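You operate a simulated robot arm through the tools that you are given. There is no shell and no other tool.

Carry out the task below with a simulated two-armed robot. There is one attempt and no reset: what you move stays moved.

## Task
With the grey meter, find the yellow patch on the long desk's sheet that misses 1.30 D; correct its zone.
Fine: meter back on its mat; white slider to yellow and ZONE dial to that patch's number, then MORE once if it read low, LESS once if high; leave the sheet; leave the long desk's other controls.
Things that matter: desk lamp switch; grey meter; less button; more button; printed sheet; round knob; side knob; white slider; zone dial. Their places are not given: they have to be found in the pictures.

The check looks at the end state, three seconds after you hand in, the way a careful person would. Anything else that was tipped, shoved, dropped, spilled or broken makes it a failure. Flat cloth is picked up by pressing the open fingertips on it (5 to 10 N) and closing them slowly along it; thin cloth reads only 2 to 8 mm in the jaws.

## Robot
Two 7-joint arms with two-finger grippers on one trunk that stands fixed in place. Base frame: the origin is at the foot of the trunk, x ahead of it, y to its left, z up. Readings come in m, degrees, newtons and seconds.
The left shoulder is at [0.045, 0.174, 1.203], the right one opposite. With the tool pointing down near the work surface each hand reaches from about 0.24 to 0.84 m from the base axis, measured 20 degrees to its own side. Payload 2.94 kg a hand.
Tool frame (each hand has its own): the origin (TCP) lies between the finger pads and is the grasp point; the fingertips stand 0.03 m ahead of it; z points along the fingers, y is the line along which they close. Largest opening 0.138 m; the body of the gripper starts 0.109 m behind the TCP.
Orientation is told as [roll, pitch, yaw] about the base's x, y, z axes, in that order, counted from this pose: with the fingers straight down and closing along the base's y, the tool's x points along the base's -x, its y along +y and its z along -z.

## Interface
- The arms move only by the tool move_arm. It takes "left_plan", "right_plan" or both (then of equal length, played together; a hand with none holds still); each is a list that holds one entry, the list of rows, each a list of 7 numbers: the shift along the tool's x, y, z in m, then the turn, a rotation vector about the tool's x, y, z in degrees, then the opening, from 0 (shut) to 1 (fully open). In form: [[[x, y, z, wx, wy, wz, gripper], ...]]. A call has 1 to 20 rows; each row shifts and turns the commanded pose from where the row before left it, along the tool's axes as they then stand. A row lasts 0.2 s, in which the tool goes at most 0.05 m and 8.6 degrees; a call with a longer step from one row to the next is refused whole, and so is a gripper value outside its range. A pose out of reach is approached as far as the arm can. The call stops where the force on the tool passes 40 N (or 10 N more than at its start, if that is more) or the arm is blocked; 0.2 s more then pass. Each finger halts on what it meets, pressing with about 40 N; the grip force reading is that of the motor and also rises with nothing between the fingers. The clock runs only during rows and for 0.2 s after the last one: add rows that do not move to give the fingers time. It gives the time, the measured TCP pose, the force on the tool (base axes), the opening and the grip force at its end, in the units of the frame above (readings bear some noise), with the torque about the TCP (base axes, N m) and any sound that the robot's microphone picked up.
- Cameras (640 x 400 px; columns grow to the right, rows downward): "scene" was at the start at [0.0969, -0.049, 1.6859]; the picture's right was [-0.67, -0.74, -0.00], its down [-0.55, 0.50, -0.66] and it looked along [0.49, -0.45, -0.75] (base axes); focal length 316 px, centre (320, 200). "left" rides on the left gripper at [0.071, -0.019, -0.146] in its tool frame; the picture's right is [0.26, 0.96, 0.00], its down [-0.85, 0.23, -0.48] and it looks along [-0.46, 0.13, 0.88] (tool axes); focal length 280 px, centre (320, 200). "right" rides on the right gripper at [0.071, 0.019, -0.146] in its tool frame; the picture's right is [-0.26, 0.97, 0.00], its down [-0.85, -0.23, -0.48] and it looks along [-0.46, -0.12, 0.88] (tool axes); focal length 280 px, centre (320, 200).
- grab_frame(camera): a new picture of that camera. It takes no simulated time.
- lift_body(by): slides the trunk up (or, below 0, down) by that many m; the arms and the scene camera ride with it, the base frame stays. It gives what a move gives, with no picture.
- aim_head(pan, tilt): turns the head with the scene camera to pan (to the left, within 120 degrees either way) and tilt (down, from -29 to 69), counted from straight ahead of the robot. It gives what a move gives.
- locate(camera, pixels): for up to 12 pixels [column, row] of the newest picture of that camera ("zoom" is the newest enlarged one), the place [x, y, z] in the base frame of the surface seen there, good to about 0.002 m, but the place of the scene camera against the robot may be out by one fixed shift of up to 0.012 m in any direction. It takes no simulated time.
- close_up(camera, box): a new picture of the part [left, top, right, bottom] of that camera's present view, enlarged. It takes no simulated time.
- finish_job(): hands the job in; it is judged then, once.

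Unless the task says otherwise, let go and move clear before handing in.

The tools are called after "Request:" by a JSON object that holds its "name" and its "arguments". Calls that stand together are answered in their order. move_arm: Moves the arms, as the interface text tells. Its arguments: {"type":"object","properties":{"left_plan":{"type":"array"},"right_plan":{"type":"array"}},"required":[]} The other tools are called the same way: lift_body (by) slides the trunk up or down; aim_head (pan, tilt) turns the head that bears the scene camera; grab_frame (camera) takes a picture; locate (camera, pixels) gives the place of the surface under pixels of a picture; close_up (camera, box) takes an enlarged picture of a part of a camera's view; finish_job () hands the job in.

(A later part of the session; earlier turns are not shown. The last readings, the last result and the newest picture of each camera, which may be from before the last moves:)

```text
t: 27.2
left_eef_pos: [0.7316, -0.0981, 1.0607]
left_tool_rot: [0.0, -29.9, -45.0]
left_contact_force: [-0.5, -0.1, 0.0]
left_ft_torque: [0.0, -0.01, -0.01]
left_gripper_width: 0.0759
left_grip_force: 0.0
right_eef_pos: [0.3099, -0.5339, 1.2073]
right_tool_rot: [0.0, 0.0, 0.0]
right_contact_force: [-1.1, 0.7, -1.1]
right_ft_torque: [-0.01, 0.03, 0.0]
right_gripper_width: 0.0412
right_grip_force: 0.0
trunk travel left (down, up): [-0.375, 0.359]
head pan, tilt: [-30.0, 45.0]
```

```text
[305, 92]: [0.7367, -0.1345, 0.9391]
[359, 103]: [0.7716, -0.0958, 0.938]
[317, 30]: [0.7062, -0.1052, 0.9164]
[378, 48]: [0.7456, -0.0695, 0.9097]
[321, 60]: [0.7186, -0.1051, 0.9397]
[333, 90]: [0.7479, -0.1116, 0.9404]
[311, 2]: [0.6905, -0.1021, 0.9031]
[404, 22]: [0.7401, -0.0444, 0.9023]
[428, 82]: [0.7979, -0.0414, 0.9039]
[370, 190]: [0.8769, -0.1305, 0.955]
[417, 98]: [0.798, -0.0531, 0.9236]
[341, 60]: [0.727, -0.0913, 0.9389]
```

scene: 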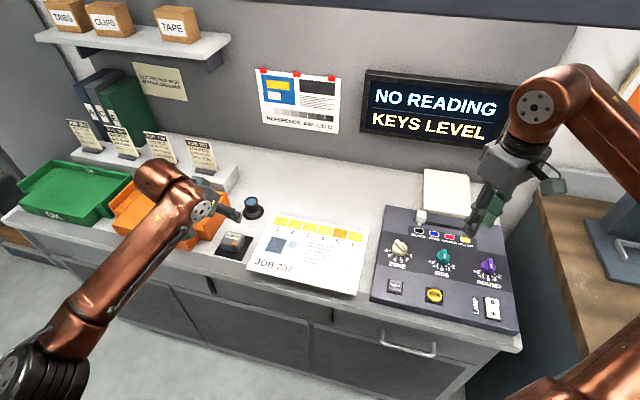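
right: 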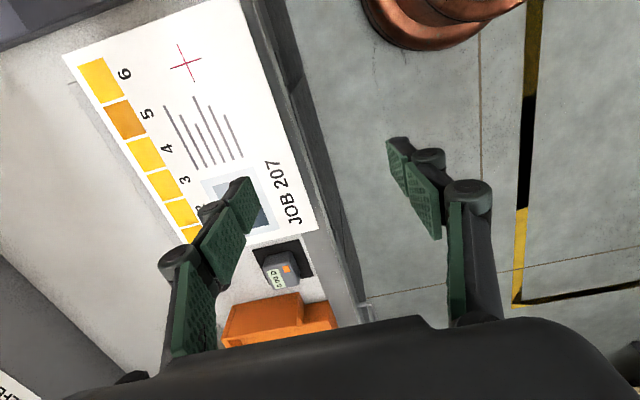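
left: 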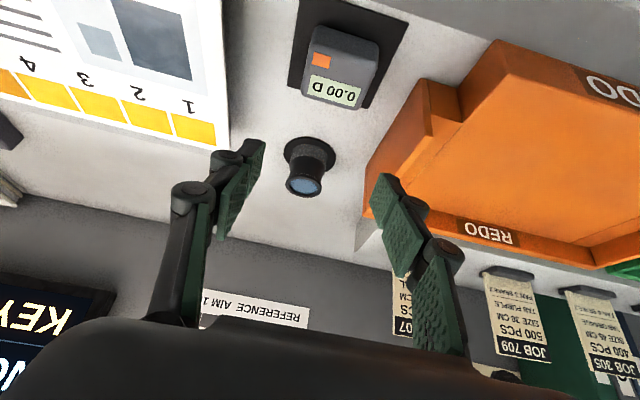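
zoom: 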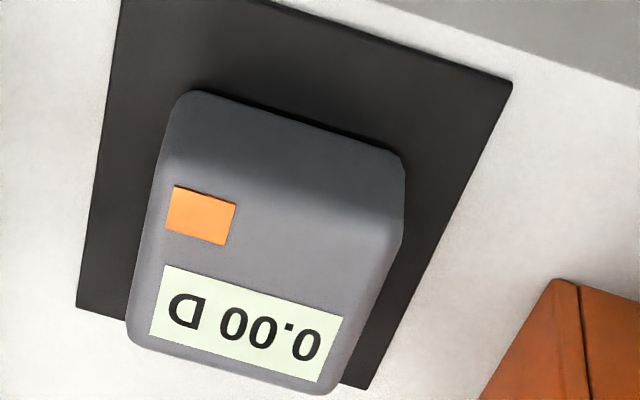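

The meter's centre comes out at about (0.7407,-0.1036). I descend straight down to TCP z 0.942 with the fingers either side of it.

Request:
{"name": "move_arm", "arguments": {"left_plan": [[[0.0095, 0.0026, 0.0165, 0, 0, 0, 0.55], [0.0095, 0, 0.0165, 0, 0, 0, 0.55], [0.0095, 0, 0.0165, 0, 0, 0, 0.55], [0.0095, 0, 0.0165, 0, 0, 0, 0.55], [0.0095, 0, 0.0165, 0, 0, 0, 0.55], [0.006, 0, 0.0104, 0, 0, 0, 0.55], [0.006, 0, 0.0104, 0, 0, 0, 0.55], [0, 0, 0, 0, 0, 0, 0.55]]]}}

Request:
{"name": "grab_frame", "arguments": {"camera": "left"}}

Request:
{"name": "close_up", "arguments": {"camera": "scene", "box": [160, 170, 320, 290]}}

```text
t: 29.0
left_eef_pos: [0.7337, -0.0952, 0.9402]
left_tool_rot: [-0.1, -30.0, -45.0]
left_contact_force: [-0.9, -0.6, 0.7]
left_ft_torque: [0.0, 0.06, 0.0]
left_gripper_width: 0.0758
left_grip_force: 0.0
right_eef_pos: [0.3071, -0.5336, 1.2077]
right_tool_rot: [0.0, 0.0, -0.1]
right_contact_force: [-0.8, -0.3, -0.5]
right_ft_torque: [0.01, 0.03, 0.02]
right_gripper_width: 0.0414
right_grip_force: 0.0
trunk travel left (down, up): [-0.375, 0.359]
head pan, tilt: [-30.0, 45.0]
```

```text
taken
```

left: 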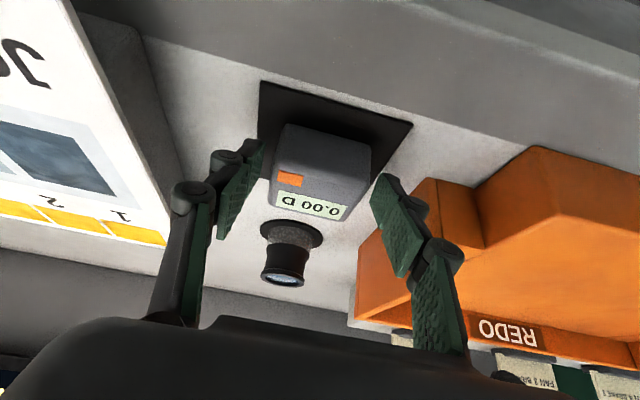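

```text
3.33 times, centred on (240, 230) of scene
```

zoom: 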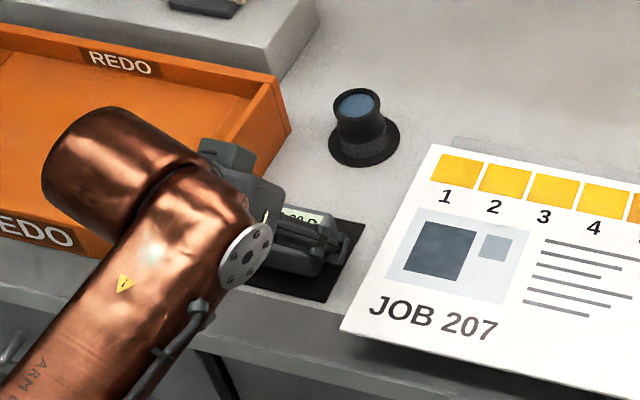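

The fingers straddle the meter (tips at (250,150) and (385,185) in the left picture) at TCP z 0.940. Closing now.

Request:
{"name": "move_arm", "arguments": {"left_plan": [[[0, 0, 0, 0, 0, 0, 0.45], [0, 0, 0, 0, 0, 0, 0.38], [0, 0, 0, 0, 0, 0, 0.32], [0, 0, 0, 0, 0, 0, 0.3], [0, 0, 0, 0, 0, 0, 0.3], [0, 0, 0, 0, 0, 0, 0.3]]]}}

Request:
{"name": "grab_frame", "arguments": {"camera": "left"}}

```text
t: 30.4
left_eef_pos: [0.7346, -0.0951, 0.9412]
left_tool_rot: [0.0, -30.0, -45.1]
left_contact_force: [0.4, 0.2, -0.3]
left_ft_torque: [-0.05, 0.02, -0.01]
left_gripper_width: 0.0569
left_grip_force: 39.5
right_eef_pos: [0.3071, -0.534, 1.208]
right_tool_rot: [0.0, 0.0, -0.1]
right_contact_force: [0.1, -0.2, -0.2]
right_ft_torque: [0.01, 0.0, -0.01]
right_gripper_width: 0.0414
right_grip_force: 0.0
trunk travel left (down, up): [-0.375, 0.359]
head pan, tilt: [-30.0, 45.0]
```

```text
taken
```

left: 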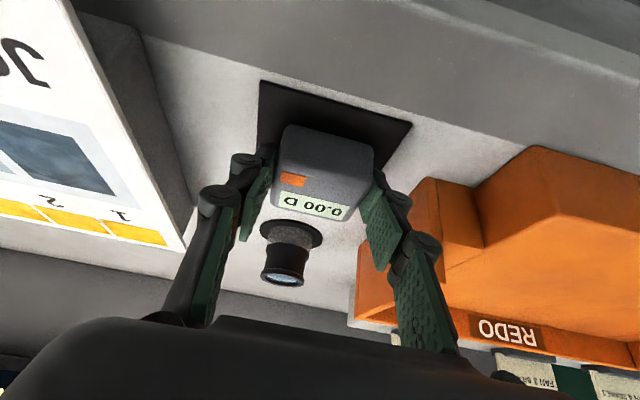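

The meter is gripped (width 0.057, 39.5 N). I lift 9 cm straight up and carry it over patch 1.

Request:
{"name": "move_arm", "arguments": {"left_plan": [[[-0.006, 0, -0.0104, 0, 0, 0, 0.3], [-0.0125, 0, -0.0217, 0, 0, 0, 0.3], [-0.0125, 0, -0.0217, 0, 0, 0, 0.3], [-0.0125, 0, -0.0217, 0, 0, 0, 0.3], [-0.0025, 0, -0.0043, 0, 0, 0, 0.3], [-0.0128, -0.0205, 0.0074, 0, 0, 0, 0.3], [-0.0128, -0.0205, 0.0074, 0, 0, 0, 0.3], [-0.0128, -0.0205, 0.0074, 0, 0, 0, 0.3], [-0.0128, -0.0205, 0.0074, 0, 0, 0, 0.3], [-0.0128, -0.0205, 0.0074, 0, 0, 0, 0.3], [-0.0128, -0.0205, 0.0074, 0, 0, 0, 0.3], [0, 0, 0, 0, 0, 0, 0.3]]]}}

Request:
{"name": "grab_frame", "arguments": {"camera": "left"}}

Request:
{"name": "grab_frame", "arguments": {"camera": "scene"}}

```text
t: 33.0
left_eef_pos: [0.71, -0.246, 1.0331]
left_tool_rot: [-0.1, -29.9, -44.9]
left_contact_force: [0.4, -0.1, -1.5]
left_ft_torque: [0.0, 0.02, -0.02]
left_gripper_width: 0.0567
left_grip_force: 40.0
right_eef_pos: [0.3067, -0.5337, 1.2081]
right_tool_rot: [-0.1, 0.1, -0.1]
right_contact_force: [0.2, 0.4, 0.3]
right_ft_torque: [-0.04, 0.0, -0.04]
right_gripper_width: 0.0415
right_grip_force: 0.1
trunk travel left (down, up): [-0.375, 0.359]
head pan, tilt: [-30.0, 45.0]
```

```text
taken
```

left: 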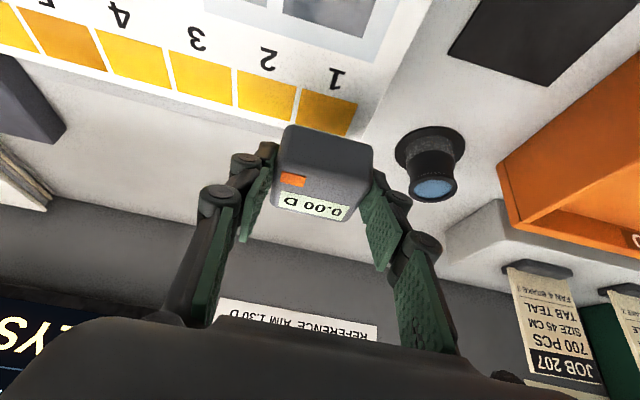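

```text
taken
```

scene: 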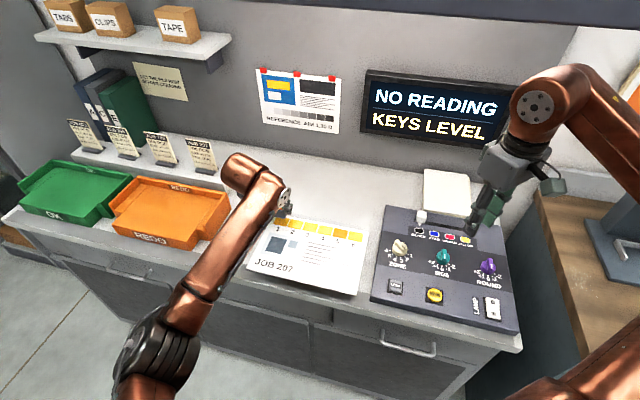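

The meter is over patch 1's area; I check the patch edges from this close view before setting down.

Request:
{"name": "locate", "arguments": {"camera": "left", "pixels": [[302, 92], [356, 103], [241, 72], [294, 84], [169, 52], [230, 68], [237, 104], [96, 30], [24, 10], [101, 70], [175, 88], [360, 125]]}}

Request:
{"name": "close_up", "arguments": {"camera": "left", "box": [220, 50, 400, 230]}}

```text
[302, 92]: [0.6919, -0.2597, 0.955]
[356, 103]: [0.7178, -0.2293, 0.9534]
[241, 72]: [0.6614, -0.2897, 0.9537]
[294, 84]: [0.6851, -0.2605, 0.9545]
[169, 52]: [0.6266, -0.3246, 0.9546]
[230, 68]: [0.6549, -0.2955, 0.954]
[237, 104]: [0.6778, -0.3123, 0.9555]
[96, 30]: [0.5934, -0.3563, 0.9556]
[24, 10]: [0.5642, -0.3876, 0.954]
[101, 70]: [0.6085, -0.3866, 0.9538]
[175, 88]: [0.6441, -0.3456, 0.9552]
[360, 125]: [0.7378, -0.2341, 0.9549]
```

```text
2.22 times, centred on (310, 140) of left
```

zoom: 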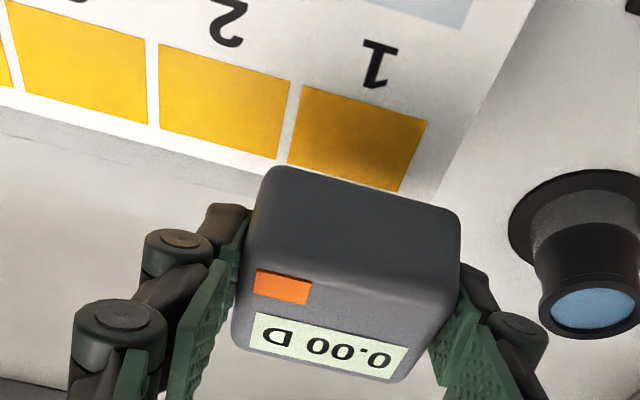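

Patch 1 spans a -0.345..-0.306, b 0.671..0.702 in desk axes, and the meter's centre stands right above its centre. I lower it 3.9 cm, nearly to contact.

Request:
{"name": "move_arm", "arguments": {"left_plan": [[[0.005, 0, 0.00866, 0, 0, 0, 0.3], [0.005, 0, 0.00866, 0, 0, 0, 0.3], [0.005, 0, 0.00866, 0, 0, 0, 0.3], [0.0025, 0, 0.00433, 0, 0, 0, 0.3], [0.001, 0, 0.0017, 0, 0, 0, 0.3], [0.001, 0, 0.0017, 0, 0, 0, 0.3], [0, 0, 0, 0, 0, 0, 0.3], [0, 0, 0, 0, 0, 0, 0.3]]]}}

Request:
{"name": "close_up", "arguments": {"camera": "left", "box": [220, 50, 400, 230]}}

Request:
{"name": "grab_frame", "arguments": {"camera": "scene"}}

```text
t: 34.8
left_eef_pos: [0.7103, -0.2456, 0.9956]
left_tool_rot: [0.0, -29.9, -45.0]
left_contact_force: [0.0, -0.6, -0.2]
left_ft_torque: [0.0, 0.01, 0.03]
left_gripper_width: 0.0571
left_grip_force: 40.0
right_eef_pos: [0.3084, -0.5356, 1.2081]
right_tool_rot: [0.0, 0.0, -0.2]
right_contact_force: [-0.1, 0.4, 0.3]
right_ft_torque: [-0.01, -0.01, 0.02]
right_gripper_width: 0.0411
right_grip_force: 0.0
trunk travel left (down, up): [-0.375, 0.359]
head pan, tilt: [-30.0, 45.0]
```

```text
2.22 times, centred on (310, 140) of left
```

zoom: 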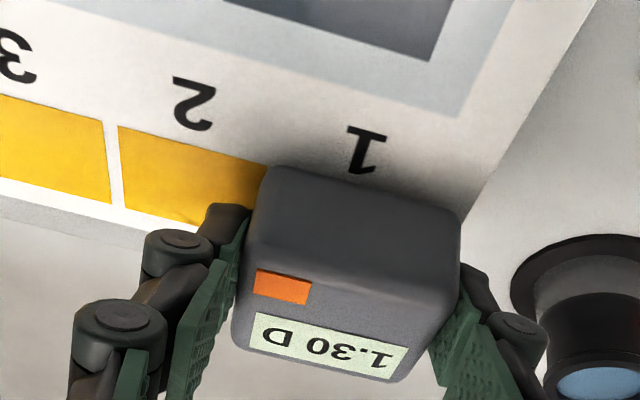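

```text
taken
```

scene: 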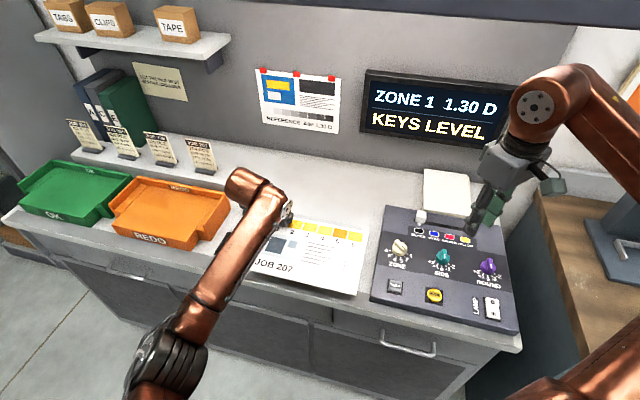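

At 3 mm above the sheet the screen already reads "ZONE 1 1.30 D". I step 46 mm to patch 2, rising a little between.

Request:
{"name": "move_arm", "arguments": {"left_plan": [[[-0.003, 0, -0.0052, 0, 0, 0, 0.3], [0, -0.0153, 0, 0, 0, 0, 0.3], [0, -0.0153, 0, 0, 0, 0, 0.3], [0, -0.0153, 0, 0, 0, 0, 0.3], [0.003, 0, 0.0052, 0, 0, 0, 0.3], [0, 0, 0, 0, 0, 0, 0.3], [0, 0, 0, 0, 0, 0, 0.3]]]}}

Request:
{"name": "close_up", "arguments": {"camera": "left", "box": [220, 50, 400, 230]}}

Request:
{"name": "close_up", "arguments": {"camera": "scene", "box": [340, 60, 520, 160]}}

```text
t: 36.4
left_eef_pos: [0.6777, -0.2774, 0.9947]
left_tool_rot: [0.0, -29.9, -44.9]
left_contact_force: [-0.2, 0.0, -1.1]
left_ft_torque: [0.03, -0.01, -0.01]
left_gripper_width: 0.0569
left_grip_force: 40.0
right_eef_pos: [0.309, -0.5351, 1.2065]
right_tool_rot: [0.0, 0.0, -0.1]
right_contact_force: [-0.3, 0.8, -0.6]
right_ft_torque: [-0.02, -0.01, -0.01]
right_gripper_width: 0.0416
right_grip_force: 0.0
trunk travel left (down, up): [-0.375, 0.359]
head pan, tilt: [-30.0, 45.0]
```

```text
2.22 times, centred on (310, 140) of left
```

zoom: 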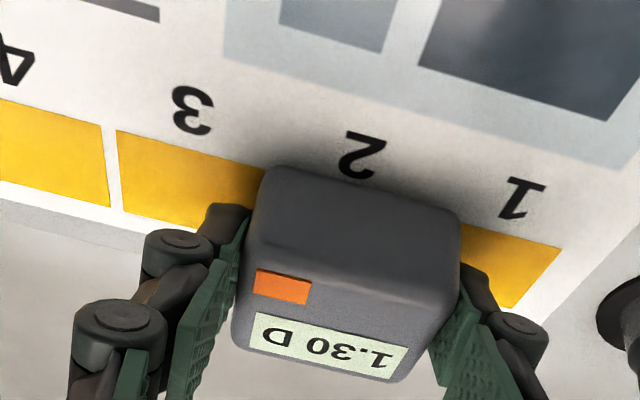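

```text
3.56 times, centred on (430, 110) of scene
```

zoom: 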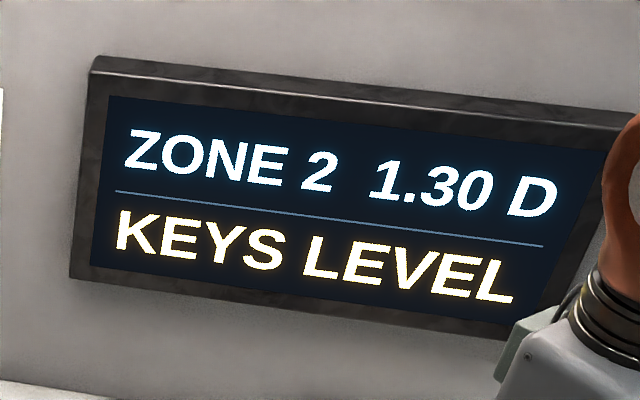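

Zone 2 reads 1.30 D. On to patch 3.

Request:
{"name": "move_arm", "arguments": {"left_plan": [[[-0.003, 0, -0.0052, 0, 0, 0, 0.3], [0, -0.0153, 0, 0, 0, 0, 0.3], [0, -0.0153, 0, 0, 0, 0, 0.3], [0, -0.0153, 0, 0, 0, 0, 0.3], [0.003, 0, 0.0052, 0, 0, 0, 0.3], [0, 0, 0, 0, 0, 0, 0.3], [0, 0, 0, 0, 0, 0, 0.3]]]}}

Request:
{"name": "close_up", "arguments": {"camera": "left", "box": [220, 50, 400, 230]}}

Request:
{"name": "close_up", "arguments": {"camera": "scene", "box": [340, 60, 520, 160]}}

```text
t: 38.0
left_eef_pos: [0.646, -0.3115, 0.9936]
left_tool_rot: [0.0, -29.8, -45.0]
left_contact_force: [0.0, 0.7, -0.3]
left_ft_torque: [0.01, 0.01, -0.03]
left_gripper_width: 0.0569
left_grip_force: 39.8
right_eef_pos: [0.308, -0.5343, 1.2073]
right_tool_rot: [0.0, 0.0, 0.0]
right_contact_force: [0.9, -0.2, 0.2]
right_ft_torque: [-0.01, -0.02, 0.03]
right_gripper_width: 0.0415
right_grip_force: 0.1
trunk travel left (down, up): [-0.375, 0.359]
head pan, tilt: [-30.0, 45.0]
```

```text
2.22 times, centred on (310, 140) of left
```

zoom: 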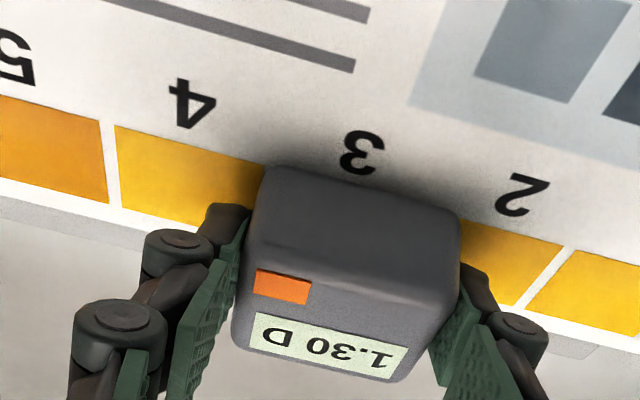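

```text
3.56 times, centred on (430, 110) of scene
```

zoom: 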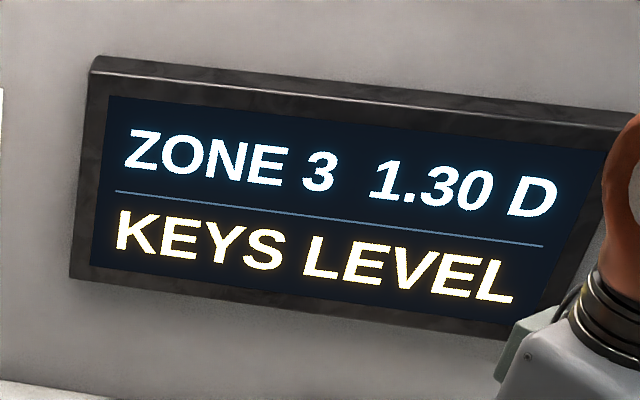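

Zone 3 reads 1.30 D. On to patch 4 (height trimmed up 1 mm).

Request:
{"name": "move_arm", "arguments": {"left_plan": [[[-0.0035, 0, -0.0061, 0, 0, 0, 0.3], [0, -0.0153, 0, 0, 0, 0, 0.3], [0, -0.0153, 0, 0, 0, 0, 0.3], [0, -0.0153, 0, 0, 0, 0, 0.3], [0.003, 0, 0.0052, 0, 0, 0, 0.3], [0, 0, 0, 0, 0, 0, 0.3], [0, 0, 0, 0, 0, 0, 0.3]]]}}

Request:
{"name": "close_up", "arguments": {"camera": "left", "box": [220, 50, 400, 230]}}

Request:
{"name": "close_up", "arguments": {"camera": "scene", "box": [340, 60, 520, 160]}}

```text
t: 39.6
left_eef_pos: [0.6133, -0.3441, 0.9956]
left_tool_rot: [0.0, -29.9, -45.0]
left_contact_force: [0.3, 0.9, -0.8]
left_ft_torque: [0.0, 0.01, -0.02]
left_gripper_width: 0.0567
left_grip_force: 40.1
right_eef_pos: [0.3085, -0.5334, 1.2076]
right_tool_rot: [0.1, 0.1, -0.1]
right_contact_force: [0.2, 1.0, 0.9]
right_ft_torque: [-0.02, 0.01, 0.04]
right_gripper_width: 0.0413
right_grip_force: 0.0
trunk travel left (down, up): [-0.375, 0.359]
head pan, tilt: [-30.0, 45.0]
```

```text
2.22 times, centred on (310, 140) of left
```

zoom: 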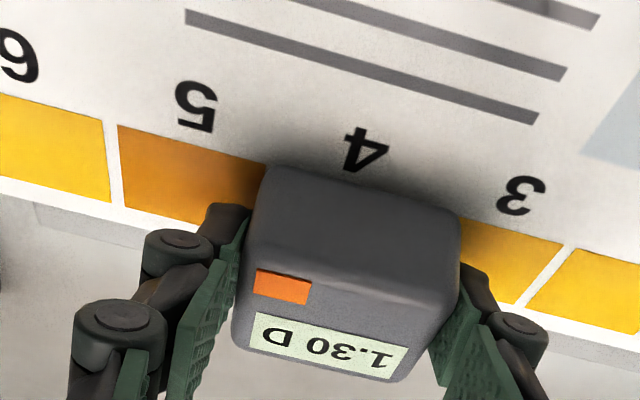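

```text
3.56 times, centred on (430, 110) of scene
```

zoom: 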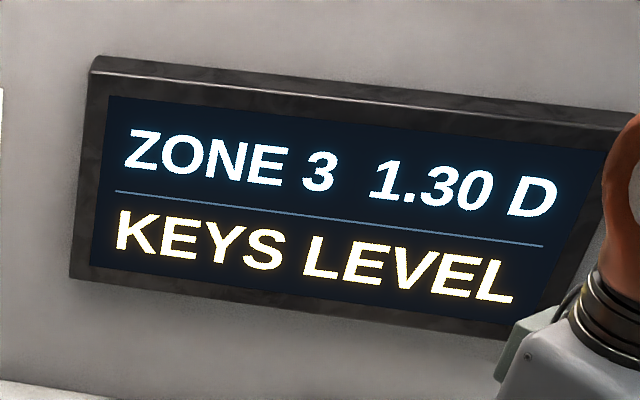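

The screen still says ZONE 3, so patch 4 hasn't been taken yet; I lower 2-3 mm more to seat it lightly.

Request:
{"name": "move_arm", "arguments": {"left_plan": [[[0.0007, 0, 0.0012, 0, 0, 0, 0.3], [0.0007, 0, 0.0012, 0, 0, 0, 0.3], [0, 0, 0, 0, 0, 0, 0.3], [0, 0, 0, 0, 0, 0, 0.3]]]}}

Request:
{"name": "close_up", "arguments": {"camera": "left", "box": [220, 50, 400, 230]}}

Request:
{"name": "close_up", "arguments": {"camera": "scene", "box": [340, 60, 520, 160]}}

```text
t: 40.6
left_eef_pos: [0.6132, -0.3421, 0.992]
left_tool_rot: [0.0, -30.0, -44.9]
left_contact_force: [0.2, 0.4, -0.6]
left_ft_torque: [0.02, -0.02, 0.0]
left_gripper_width: 0.0569
left_grip_force: 40.0
right_eef_pos: [0.3093, -0.5353, 1.2069]
right_tool_rot: [0.0, 0.0, -0.1]
right_contact_force: [0.1, -0.2, 0.3]
right_ft_torque: [-0.05, 0.0, 0.01]
right_gripper_width: 0.0416
right_grip_force: 0.1
trunk travel left (down, up): [-0.375, 0.359]
head pan, tilt: [-30.0, 45.0]
```

```text
2.22 times, centred on (310, 140) of left
```

zoom: 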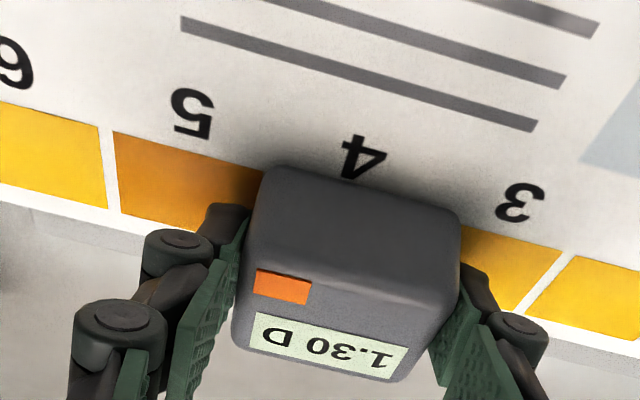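

```text
3.56 times, centred on (430, 110) of scene
```

zoom: 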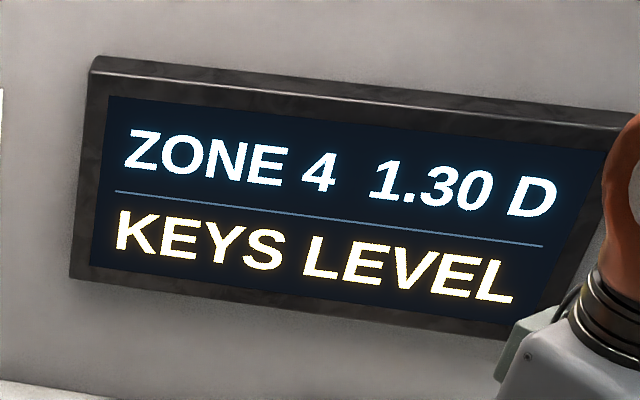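

Zone 4 reads 1.30 D. Patch 5 (the darker one) next.

Request:
{"name": "move_arm", "arguments": {"left_plan": [[[-0.0035, 0, -0.0061, 0, 0, 0, 0.3], [0, -0.0153, 0, 0, 0, 0, 0.3], [0, -0.0153, 0, 0, 0, 0, 0.3], [0, -0.0153, 0, 0, 0, 0, 0.3], [0.003, 0, 0.0052, 0, 0, 0, 0.3], [0.0005, 0, 0.0009, 0, 0, 0, 0.3], [0, 0, 0, 0, 0, 0, 0.3], [0, 0, 0, 0, 0, 0, 0.3]]]}}

Request:
{"name": "close_up", "arguments": {"camera": "left", "box": [220, 50, 400, 230]}}

Request:
{"name": "close_up", "arguments": {"camera": "scene", "box": [340, 60, 520, 160]}}

```text
t: 42.4
left_eef_pos: [0.5813, -0.3745, 0.9919]
left_tool_rot: [0.0, -29.9, -45.1]
left_contact_force: [0.7, 0.0, -0.8]
left_ft_torque: [-0.01, 0.02, -0.02]
left_gripper_width: 0.057
left_grip_force: 39.6
right_eef_pos: [0.3082, -0.5355, 1.2084]
right_tool_rot: [0.0, -0.1, 0.0]
right_contact_force: [-0.4, 0.2, -0.7]
right_ft_torque: [-0.02, 0.01, 0.0]
right_gripper_width: 0.0416
right_grip_force: 0.1
trunk travel left (down, up): [-0.375, 0.359]
head pan, tilt: [-30.0, 45.0]
```

```text
2.22 times, centred on (310, 140) of left
```

zoom: 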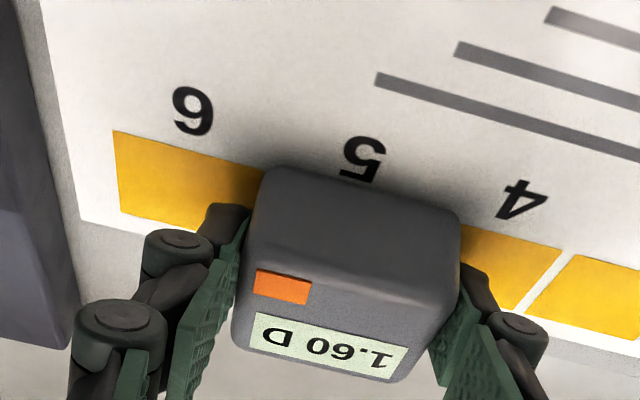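

```text
3.56 times, centred on (430, 110) of scene
```

zoom: 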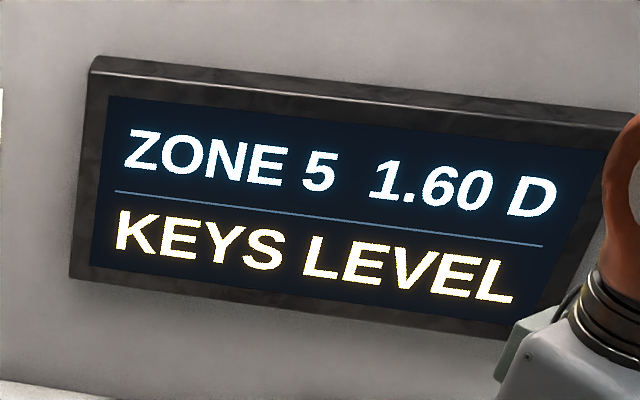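

Zone 5 reads 1.60 D: that is the patch, and it is high, so LESS once with the dial at 5. Now I carry the meter back above its mat.

Request:
{"name": "move_arm", "arguments": {"left_plan": [[[-0.005, 0, -0.0087, 0, 0, 0, 0.3], [-0.0125, 0, -0.0217, 0, 0, 0, 0.3], [-0.0125, 0, -0.0217, 0, 0, 0, 0.3], [0.00858, 0.034, -0.00496, 0, 0, 0, 0.3], [0.00858, 0.034, -0.00496, 0, 0, 0, 0.3], [0.00858, 0.034, -0.00496, 0, 0, 0, 0.3], [0.00858, 0.034, -0.00496, 0, 0, 0, 0.3], [0.00858, 0.034, -0.00496, 0, 0, 0, 0.3], [0.00858, 0.034, -0.00496, 0, 0, 0, 0.3], [0.00858, 0.034, -0.00496, 0, 0, 0, 0.3], [0.00858, 0.034, -0.00496, 0, 0, 0, 0.3], [0.00858, 0.034, -0.00496, 0, 0, 0, 0.3], [0, 0, 0, 0, 0, 0, 0.3], [0, 0, 0, 0, 0, 0, 0.3]]]}}

Request:
{"name": "grab_frame", "arguments": {"camera": "left"}}

```text
t: 45.4
left_eef_pos: [0.7331, -0.0965, 1.0519]
left_tool_rot: [-0.1, -29.9, -45.1]
left_contact_force: [-0.8, -0.1, -1.1]
left_ft_torque: [0.01, 0.02, 0.02]
left_gripper_width: 0.0568
left_grip_force: 39.8
right_eef_pos: [0.3086, -0.533, 1.2072]
right_tool_rot: [0.0, -0.1, -0.1]
right_contact_force: [0.1, -0.2, -0.7]
right_ft_torque: [0.02, -0.01, -0.02]
right_gripper_width: 0.0416
right_grip_force: 0.1
trunk travel left (down, up): [-0.375, 0.359]
head pan, tilt: [-30.0, 45.0]
```

```text
taken
```

left: 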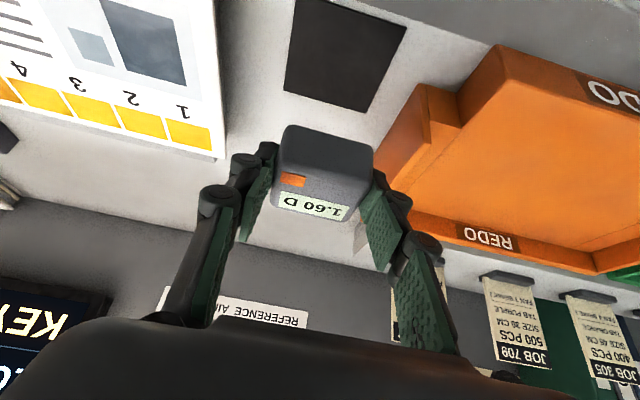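

The mat (345,55) is ahead in view as expected. I lower the meter 11 cm onto it, slowing at the end.

Request:
{"name": "move_arm", "arguments": {"left_plan": [[[0.01, 0.002, 0.0173, 0, 0, 0, 0.3], [0.01, 0, 0.0173, 0, 0, 0, 0.3], [0.01, 0, 0.0173, 0, 0, 0, 0.3], [0.01, 0, 0.0173, 0, 0, 0, 0.3], [0.01, 0, 0.0173, 0, 0, 0, 0.3], [0.0025, 0, 0.0043, 0, 0, 0, 0.3], [0.0012, 0, 0.0021, 0, 0, 0, 0.3], [0.0007, 0, 0.0012, 0, 0, 0, 0.3], [0, 0, 0, 0, 0, 0, 0.3], [0, 0, 0, 0, 0, 0, 0.3]]]}}

Request:
{"name": "grab_frame", "arguments": {"camera": "left"}}

```text
t: 47.6
left_eef_pos: [0.7351, -0.0946, 0.9461]
left_tool_rot: [0.0, -29.9, -44.9]
left_contact_force: [0.5, -1.0, -0.6]
left_ft_torque: [-0.03, 0.0, 0.02]
left_gripper_width: 0.0568
left_grip_force: 40.6
right_eef_pos: [0.3099, -0.5354, 1.2072]
right_tool_rot: [-0.1, 0.0, 0.0]
right_contact_force: [0.8, 0.1, 0.0]
right_ft_torque: [-0.01, -0.02, 0.01]
right_gripper_width: 0.0414
right_grip_force: 0.1
trunk travel left (down, up): [-0.375, 0.359]
head pan, tilt: [-30.0, 45.0]
```

```text
taken
```

left: 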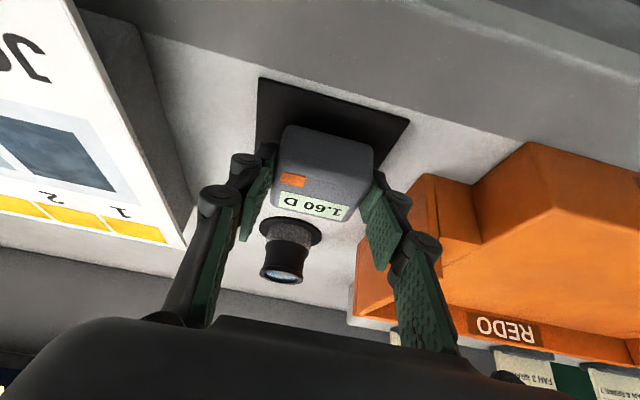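

TCP is at 0.946, about 4-5 mm above the earlier seat; lowering in small steps until contact.

Request:
{"name": "move_arm", "arguments": {"left_plan": [[[0.001, 0, 0.0017, 0, 0, 0, 0.3], [0.001, 0, 0.0017, 0, 0, 0, 0.3], [0.0004, 0, 0.0007, 0, 0, 0, 0.3], [0, 0, 0, 0, 0, 0, 0.3], [0, 0, 0, 0, 0, 0, 0.3]]]}}

```text
t: 48.8
left_eef_pos: [0.7356, -0.0943, 0.9416]
left_tool_rot: [0.1, -30.1, -45.0]
left_contact_force: [3.0, -0.5, 7.8]
left_ft_torque: [-0.01, 0.07, -0.02]
left_gripper_width: 0.0572
left_grip_force: 40.6
right_eef_pos: [0.3074, -0.5344, 1.2075]
right_tool_rot: [0.0, 0.0, 0.0]
right_contact_force: [-0.5, -0.8, 0.5]
right_ft_torque: [-0.01, -0.03, -0.02]
right_gripper_width: 0.0414
right_grip_force: 0.1
trunk travel left (down, up): [-0.375, 0.359]
head pan, tilt: [-30.0, 45.0]
```

Contact force is 7.8 N upward: the meter is seated. I open to 0.075 and rise straight up.

Request:
{"name": "move_arm", "arguments": {"left_plan": [[[0, 0, 0, 0, 0, 0, 0.42], [0, 0, 0, 0, 0, 0, 0.46], [0, 0, 0, 0, 0, 0, 0.5], [0, 0, 0, 0, 0, 0, 0.55], [0, 0, 0, 0, 0, 0, 0.55], [-0.005, 0, -0.0087, 0, 0, 0, 0.55], [-0.01, 0, -0.0173, 0, 0, 0, 0.55], [-0.01, 0, -0.0173, 0, 0, 0, 0.55], [-0.01, 0, -0.0173, 0, 0, 0, 0.55], [-0.0125, 0, -0.0217, 0, 0, 0, 0.55], [-0.0125, 0, -0.0217, 0, 0, 0, 0.55], [0, 0, 0, 0, 0, 0, 0.55]]]}}

Request:
{"name": "grab_frame", "arguments": {"camera": "left"}}

```text
t: 51.4
left_eef_pos: [0.7351, -0.0923, 1.0598]
left_tool_rot: [-0.1, -29.9, -44.9]
left_contact_force: [-0.8, -0.4, -0.9]
left_ft_torque: [0.05, 0.01, 0.01]
left_gripper_width: 0.0759
left_grip_force: 0.0
right_eef_pos: [0.3085, -0.5341, 1.2075]
right_tool_rot: [0.0, 0.0, -0.2]
right_contact_force: [-0.5, 0.6, 0.8]
right_ft_torque: [-0.02, 0.06, 0.01]
right_gripper_width: 0.0413
right_grip_force: 0.0
trunk travel left (down, up): [-0.375, 0.359]
head pan, tilt: [-30.0, 45.0]
```

```text
taken
```

left: 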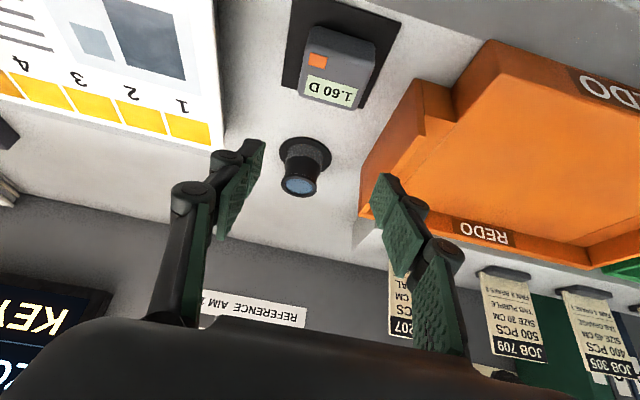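

The meter sits back on its mat. I retract the left arm and look at the console with the right camera.

Request:
{"name": "move_arm", "arguments": {"left_plan": [[[0.0203, 0.0018, -0.032, 0, 0, 0, 0.55], [0.0203, 0.0018, -0.032, 0, 0, 0, 0.55], [0.0203, 0.0018, -0.032, 0, 0, 0, 0.55], [0.0203, 0.0018, -0.032, 0, 0, 0, 0.55], [0.0203, 0.0018, -0.032, 0, 0, 0, 0.55], [0.0203, 0.0018, -0.032, 0, 0, 0, 0.55], [0.0203, 0.0018, -0.032, 0, 0, 0, 0.55], [0.0203, 0.0018, -0.032, 0, 0, 0, 0.55], [0, 0, 0, 0, 0, 0, 0.55]]], "right_plan": [[[0, 0, 0, 0, 0, 7.5, 0.5], [0, 0, 0, 0, 0, 7.5, 0.5], [0, 0, 0, 0, 0, 7.5, 0.5], [0, 0, 0, 0, 0, 7.5, 0.5], [0, 0, 0, 0, 0, 7.5, 0.5], [0, 0, 0, 0, 0, 7.5, 0.5], [0, 0, 0, 0, 0, 0, 0.5], [0, 0, 0, 0, 0, 0, 0.5], [0, 0, 0, 0, 0, 0, 0.5]]]}}

Request:
{"name": "grab_frame", "arguments": {"camera": "right"}}

Request:
{"name": "grab_frame", "arguments": {"camera": "scene"}}

```text
t: 53.4
left_eef_pos: [0.5588, 0.1036, 1.2001]
left_tool_rot: [0.0, -29.9, -45.0]
left_contact_force: [-0.2, -0.3, 0.5]
left_ft_torque: [-0.01, 0.05, 0.0]
left_gripper_width: 0.0759
left_grip_force: 0.1
right_eef_pos: [0.3102, -0.5337, 1.2066]
right_tool_rot: [0.0, 0.2, -44.9]
right_contact_force: [-0.1, 0.3, -0.2]
right_ft_torque: [0.04, 0.0, 0.0]
right_gripper_width: 0.069
right_grip_force: 0.2
trunk travel left (down, up): [-0.375, 0.359]
head pan, tilt: [-30.0, 45.0]
```

```text
taken
```

right: 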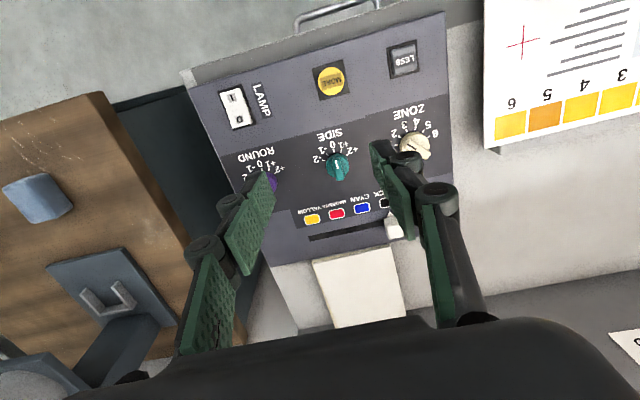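

```text
taken
```

scene: 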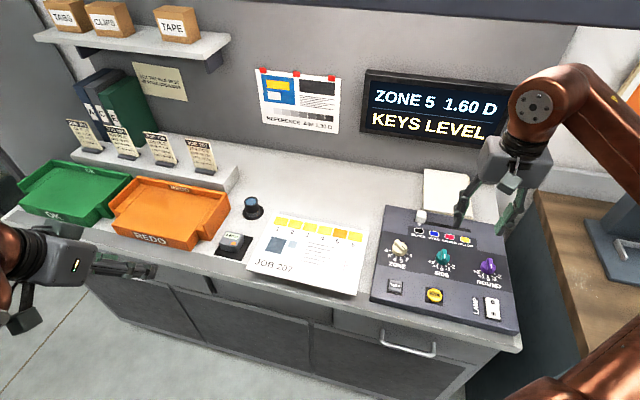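

Yaw -45 works for the right arm here. I move the right hand over the ZONE dial at z 1.06 for a closer look.

Request:
{"name": "move_arm", "arguments": {"right_plan": [[[-0.0168, 0.0244, 0.0294, 0, 0, 0, 0.5], [-0.0168, 0.0244, 0.0294, 0, 0, 0, 0.5], [-0.0168, 0.0244, 0.0294, 0, 0, 0, 0.5], [-0.0168, 0.0244, 0.0294, 0, 0, 0, 0.5], [-0.0168, 0.0244, 0.0294, 0, 0, 0, 0.5], [0, 0, 0, 0, 0, 0, 0.5]]]}}

Request:
{"name": "grab_frame", "arguments": {"camera": "right"}}

Request:
{"name": "grab_frame", "arguments": {"camera": "scene"}}

```text
t: 54.8
left_eef_pos: [0.5555, 0.1033, 1.1994]
left_tool_rot: [0.1, -30.0, -44.9]
left_contact_force: [0.4, -0.7, 0.1]
left_ft_torque: [0.02, -0.03, -0.01]
left_gripper_width: 0.0761
left_grip_force: 0.3
right_eef_pos: [0.4532, -0.5073, 1.0601]
right_tool_rot: [0.1, 0.1, -45.0]
right_contact_force: [-0.3, 1.1, 0.1]
right_ft_torque: [0.02, -0.08, 0.02]
right_gripper_width: 0.0688
right_grip_force: 0.0
trunk travel left (down, up): [-0.375, 0.359]
head pan, tilt: [-30.0, 45.0]
```

```text
taken
```

right: 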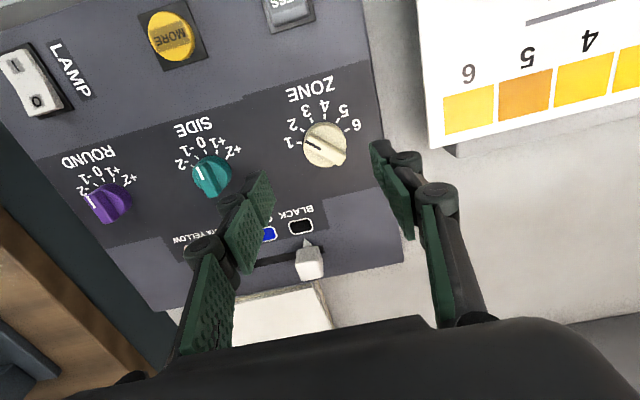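

```text
taken
```

scene: 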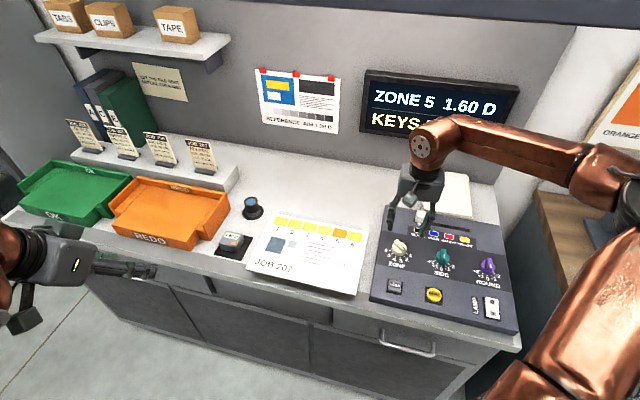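

Request:
{"name": "close_up", "arguments": {"camera": "right", "box": [275, 70, 375, 180]}}

Request:
{"name": "close_up", "arguments": {"camera": "right", "box": [160, 190, 340, 300]}}

Request:
{"name": "locate", "arguments": {"camera": "right", "pixels": [[326, 143], [310, 147], [340, 140], [289, 143], [293, 126], [306, 113], [324, 106], [343, 112], [354, 125], [310, 252], [307, 240], [309, 262]]}}

```text
3.64 times, centred on (325, 125) of right
```

zoom: 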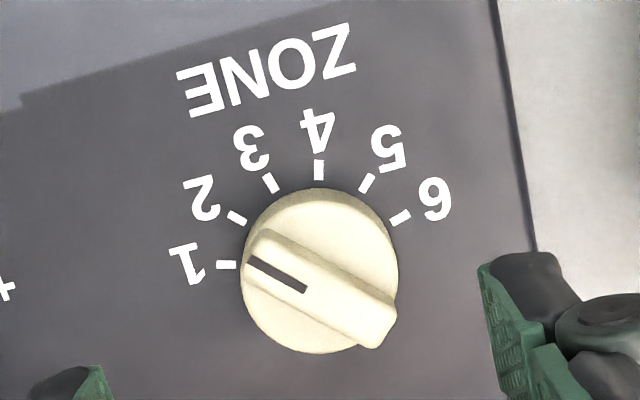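

```text
3.56 times, centred on (250, 245) of right
```

zoom: 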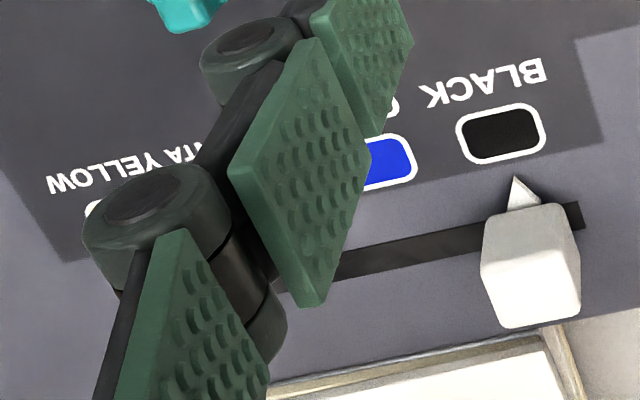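

```text
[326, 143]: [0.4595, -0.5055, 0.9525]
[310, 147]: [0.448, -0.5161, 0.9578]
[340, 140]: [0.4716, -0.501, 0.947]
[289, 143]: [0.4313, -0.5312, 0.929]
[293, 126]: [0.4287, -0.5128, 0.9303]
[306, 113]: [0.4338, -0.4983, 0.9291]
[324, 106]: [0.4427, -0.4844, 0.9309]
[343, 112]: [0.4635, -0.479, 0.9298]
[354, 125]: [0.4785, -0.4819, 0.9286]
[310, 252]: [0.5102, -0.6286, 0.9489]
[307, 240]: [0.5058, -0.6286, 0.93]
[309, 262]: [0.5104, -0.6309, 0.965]
```

The dial's dark mark points toward 1-2 on the left side; I need tick and knob places precisely.

Request:
{"name": "close_up", "arguments": {"camera": "right", "box": [275, 70, 375, 180]}}

Request:
{"name": "locate", "arguments": {"camera": "zoom", "pixels": [[227, 265], [237, 218], [270, 183], [319, 170], [367, 183], [400, 217], [255, 264], [303, 290], [370, 325], [265, 240], [390, 305], [320, 285]]}}

Request:
{"name": "locate", "arguments": {"camera": "right", "pixels": [[289, 10], [300, 228], [172, 38], [310, 258], [298, 255], [321, 252], [318, 275], [303, 277], [290, 252], [260, 262]]}}

```text
3.64 times, centred on (325, 125) of right
```

zoom: 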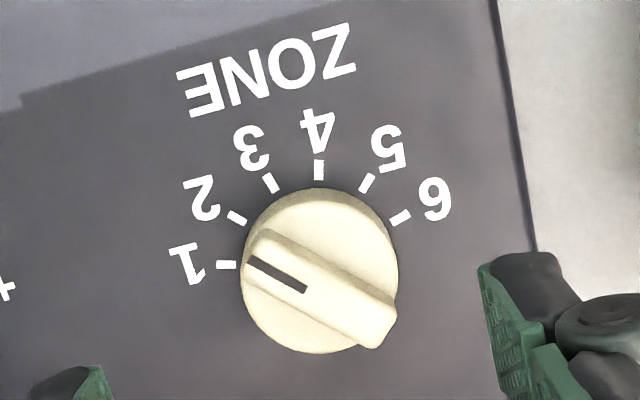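

```text
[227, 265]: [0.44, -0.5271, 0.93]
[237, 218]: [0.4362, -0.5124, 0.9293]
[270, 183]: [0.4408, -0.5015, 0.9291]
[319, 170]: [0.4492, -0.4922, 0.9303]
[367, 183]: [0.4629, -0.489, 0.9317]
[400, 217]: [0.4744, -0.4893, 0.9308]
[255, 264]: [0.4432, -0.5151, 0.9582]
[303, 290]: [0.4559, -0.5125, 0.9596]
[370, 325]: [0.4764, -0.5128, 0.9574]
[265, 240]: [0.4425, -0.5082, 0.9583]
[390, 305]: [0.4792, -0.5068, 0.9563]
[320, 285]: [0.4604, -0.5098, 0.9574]
```

```text
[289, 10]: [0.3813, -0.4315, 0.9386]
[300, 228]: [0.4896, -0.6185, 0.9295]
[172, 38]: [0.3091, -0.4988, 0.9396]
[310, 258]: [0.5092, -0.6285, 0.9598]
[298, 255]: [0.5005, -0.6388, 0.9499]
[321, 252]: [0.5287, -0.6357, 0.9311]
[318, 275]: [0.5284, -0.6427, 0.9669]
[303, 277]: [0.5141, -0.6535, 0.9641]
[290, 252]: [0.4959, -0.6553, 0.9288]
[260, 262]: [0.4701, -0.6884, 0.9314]
```

The ridge runs along about 183° (base azimuth), which is tick 2; ticks centre on 135° with ~31° spacing, so 5 lies near 87°. I check the knob's shape heights, and the free yaw range by turning to about -95 up here.

Request:
{"name": "locate", "arguments": {"camera": "zoom", "pixels": [[320, 215], [350, 225], [375, 250], [290, 330], [320, 340], [260, 320], [320, 195], [335, 270], [300, 262], [345, 300]]}}

Request:
{"name": "move_arm", "arguments": {"right_plan": [[[0, 0, 0, 0, 0, 8, 0.5], [0, 0, 0, 0, 0, 8, 0.5], [0, 0, 0, 0, 0, 8, 0.5], [0, 0, 0, 0, 0, 8, 0.5], [0, 0, 0, 0, 0, 8, 0.5], [0, 0, 0, 0, 0, 8, 0.5], [0, 0, 0, 0, 0, 4, 0.5], [0, 0, 0, 0, 0, 0, 0.5]]]}}

Request:
{"name": "grab_frame", "arguments": {"camera": "right"}}

```text
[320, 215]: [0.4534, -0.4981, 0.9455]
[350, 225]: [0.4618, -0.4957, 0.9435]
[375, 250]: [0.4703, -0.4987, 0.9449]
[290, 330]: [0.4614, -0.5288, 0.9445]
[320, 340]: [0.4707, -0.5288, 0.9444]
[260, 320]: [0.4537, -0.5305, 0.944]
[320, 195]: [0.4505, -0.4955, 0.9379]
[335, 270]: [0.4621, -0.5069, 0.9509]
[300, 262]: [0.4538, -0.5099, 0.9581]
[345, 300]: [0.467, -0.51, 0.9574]
```

```text
t: 56.6
left_eef_pos: [0.5568, 0.1049, 1.1996]
left_tool_rot: [0.0, -30.0, -45.0]
left_contact_force: [-0.3, -0.1, -1.5]
left_ft_torque: [0.01, 0.05, -0.01]
left_gripper_width: 0.0758
left_grip_force: 0.1
right_eef_pos: [0.455, -0.5054, 1.0612]
right_tool_rot: [0.0, 0.0, -96.9]
right_contact_force: [0.1, 0.0, -0.9]
right_ft_torque: [0.04, 0.02, -0.01]
right_gripper_width: 0.0692
right_grip_force: 0.1
trunk travel left (down, up): [-0.375, 0.359]
head pan, tilt: [-30.0, 45.0]
```

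```text
taken
```

right: 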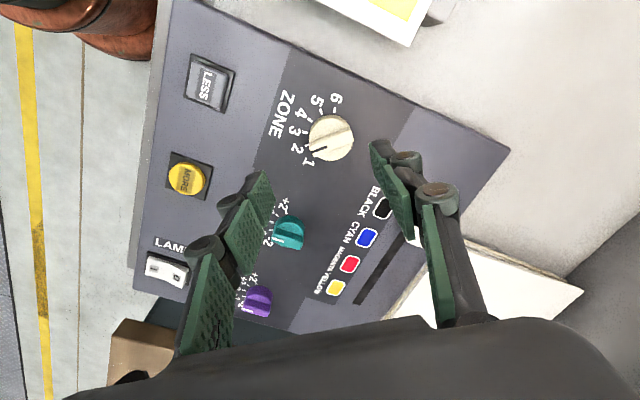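

Yaw -97 is reachable, and the ridge stands 13 mm above the knob's disc (top 0.958, disc 0.9445). A second view from this angle to refine the knob's centre.

Request:
{"name": "close_up", "arguments": {"camera": "right", "box": [285, 80, 375, 180]}}

Request:
{"name": "close_up", "arguments": {"camera": "right", "box": [290, 90, 370, 170]}}

```text
4.00 times, centred on (330, 130) of right
```

zoom: 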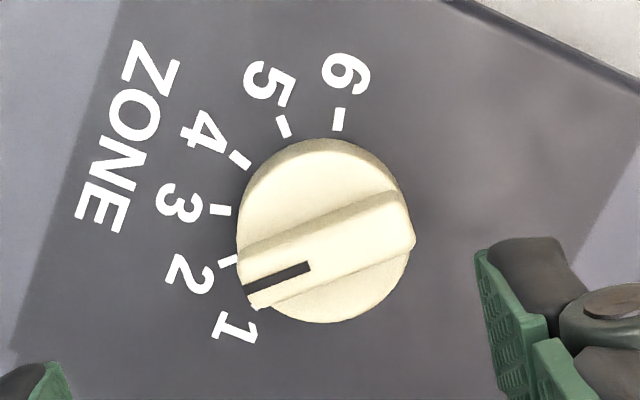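

```text
5.00 times, centred on (330, 130) of right
```

zoom: 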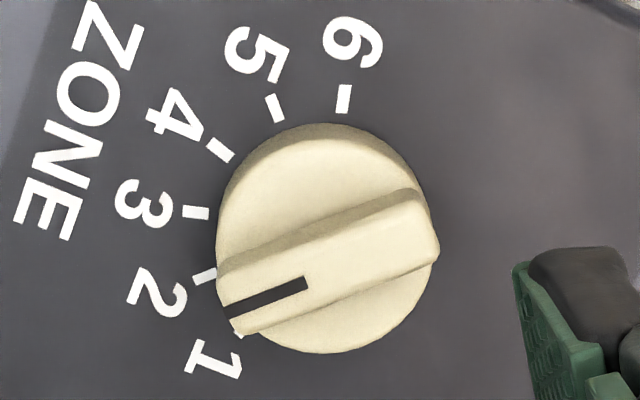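

Request:
{"name": "locate", "arguments": {"camera": "zoom", "pixels": [[228, 305], [305, 282], [240, 325], [430, 250], [395, 205], [240, 285], [344, 98], [274, 108], [221, 150], [196, 212], [205, 276], [238, 334]]}}

```text
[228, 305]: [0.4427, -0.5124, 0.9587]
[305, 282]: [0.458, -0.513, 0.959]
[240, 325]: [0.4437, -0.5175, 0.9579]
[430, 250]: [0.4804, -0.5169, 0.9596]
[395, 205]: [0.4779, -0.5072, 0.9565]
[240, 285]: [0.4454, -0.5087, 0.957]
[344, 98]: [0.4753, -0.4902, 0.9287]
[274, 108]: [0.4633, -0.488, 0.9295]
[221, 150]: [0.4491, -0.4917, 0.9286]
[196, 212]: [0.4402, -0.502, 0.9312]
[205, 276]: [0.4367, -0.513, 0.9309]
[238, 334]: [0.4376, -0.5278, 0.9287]
```

Both views agree: knob centre ≈(0.461,-0.512), ridge at ≈181° (zone 2), about 9 mm wide. I turn the tool to yaw +1 and centre over the knob.

Request:
{"name": "move_arm", "arguments": {"right_plan": [[[0, 0, 0, 0, 0, -8.15, 0.3], [0, 0, 0, 0, 0, -8.15, 0.3], [0, 0, 0, 0, 0, -8.15, 0.3], [0, 0, 0, 0, 0, -8.15, 0.3], [0, 0, 0, 0, 0, -8.15, 0.3], [0, 0, 0, 0, 0, -8.15, 0.3], [0, 0, 0, 0, 0, -8.15, 0.3], [0, 0, 0, 0, 0, -8.15, 0.3], [0, 0, 0, 0, 0, -8.15, 0.3], [0, 0, 0, 0, 0, -8.15, 0.3], [0, 0, 0, 0, 0, -8.15, 0.3], [0, 0, 0, 0, 0, -8.15, 0.3], [-0.006, -0.0066, 0.02, 0, 0, 0, 0.3], [0, 0, 0.02, 0, 0, 0, 0.3], [0, 0, 0, 0, 0, 0, 0.3]]]}}

Request:
{"name": "grab_frame", "arguments": {"camera": "right"}}

```text
t: 59.8
left_eef_pos: [0.5558, 0.1068, 1.2002]
left_tool_rot: [-0.1, -30.0, -45.0]
left_contact_force: [0.0, 0.0, -0.3]
left_ft_torque: [-0.06, -0.02, 0.03]
left_gripper_width: 0.0758
left_grip_force: 0.1
right_eef_pos: [0.4611, -0.5004, 1.0203]
right_tool_rot: [-0.4, -0.2, 0.7]
right_contact_force: [0.0, 1.0, 0.2]
right_ft_torque: [-0.07, 0.0, -0.02]
right_gripper_width: 0.0414
right_grip_force: 0.1
right hand out of reach, approached as far as the arm can: row 12, 13
trunk travel left (down, up): [-0.375, 0.359]
head pan, tilt: [-30.0, 45.0]
```

```text
taken
```

right: 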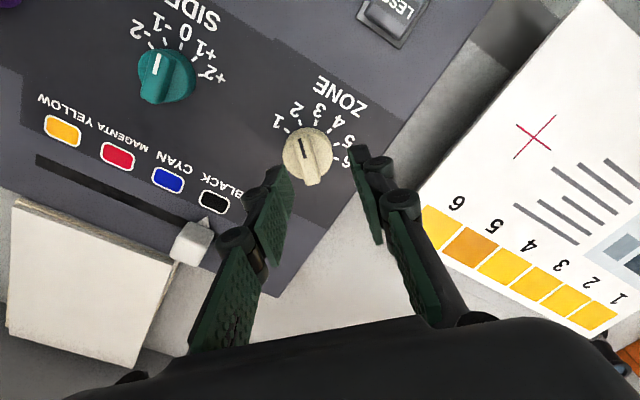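

At yaw ≈+1 the wrist hits its limit (rows 12-13), leaving y at -0.500. I back off to yaw -7, which only pre-turns the ridge slightly in the wanted direction, and centre on the knob.

Request:
{"name": "move_arm", "arguments": {"right_plan": [[[0, 0, 0, 0, 0, 4, 0.3], [0, 0, 0, 0, 0, 4, 0.3], [0, -0.006, 0, 0, 0, 0, 0.3], [0, -0.0056, 0, 0, 0, 0, 0.3], [0, 0, 0, 0, 0, 0, 0.3]]]}}

Request:
{"name": "grab_frame", "arguments": {"camera": "right"}}

```text
t: 61.0
left_eef_pos: [0.5574, 0.1052, 1.1987]
left_tool_rot: [0.0, -29.9, -45.0]
left_contact_force: [0.5, 1.0, 0.5]
left_ft_torque: [0.01, -0.03, -0.02]
left_gripper_width: 0.0761
left_grip_force: 0.2
right_eef_pos: [0.459, -0.5139, 1.0181]
right_tool_rot: [0.0, 0.0, -7.1]
right_contact_force: [0.6, -1.0, 0.5]
right_ft_torque: [0.0, 0.0, -0.02]
right_gripper_width: 0.0413
right_grip_force: 0.1
trunk travel left (down, up): [-0.375, 0.359]
head pan, tilt: [-30.0, 45.0]
```

```text
taken
```

right: 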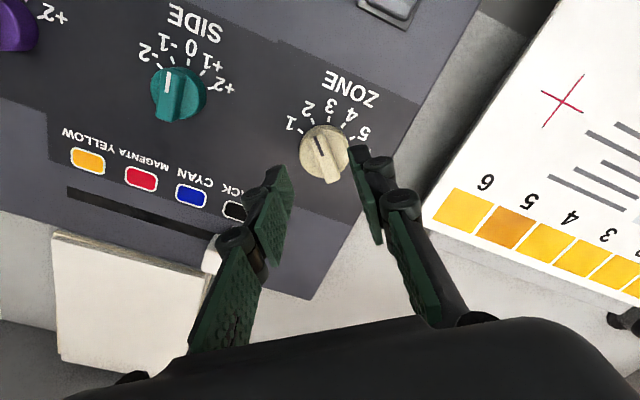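

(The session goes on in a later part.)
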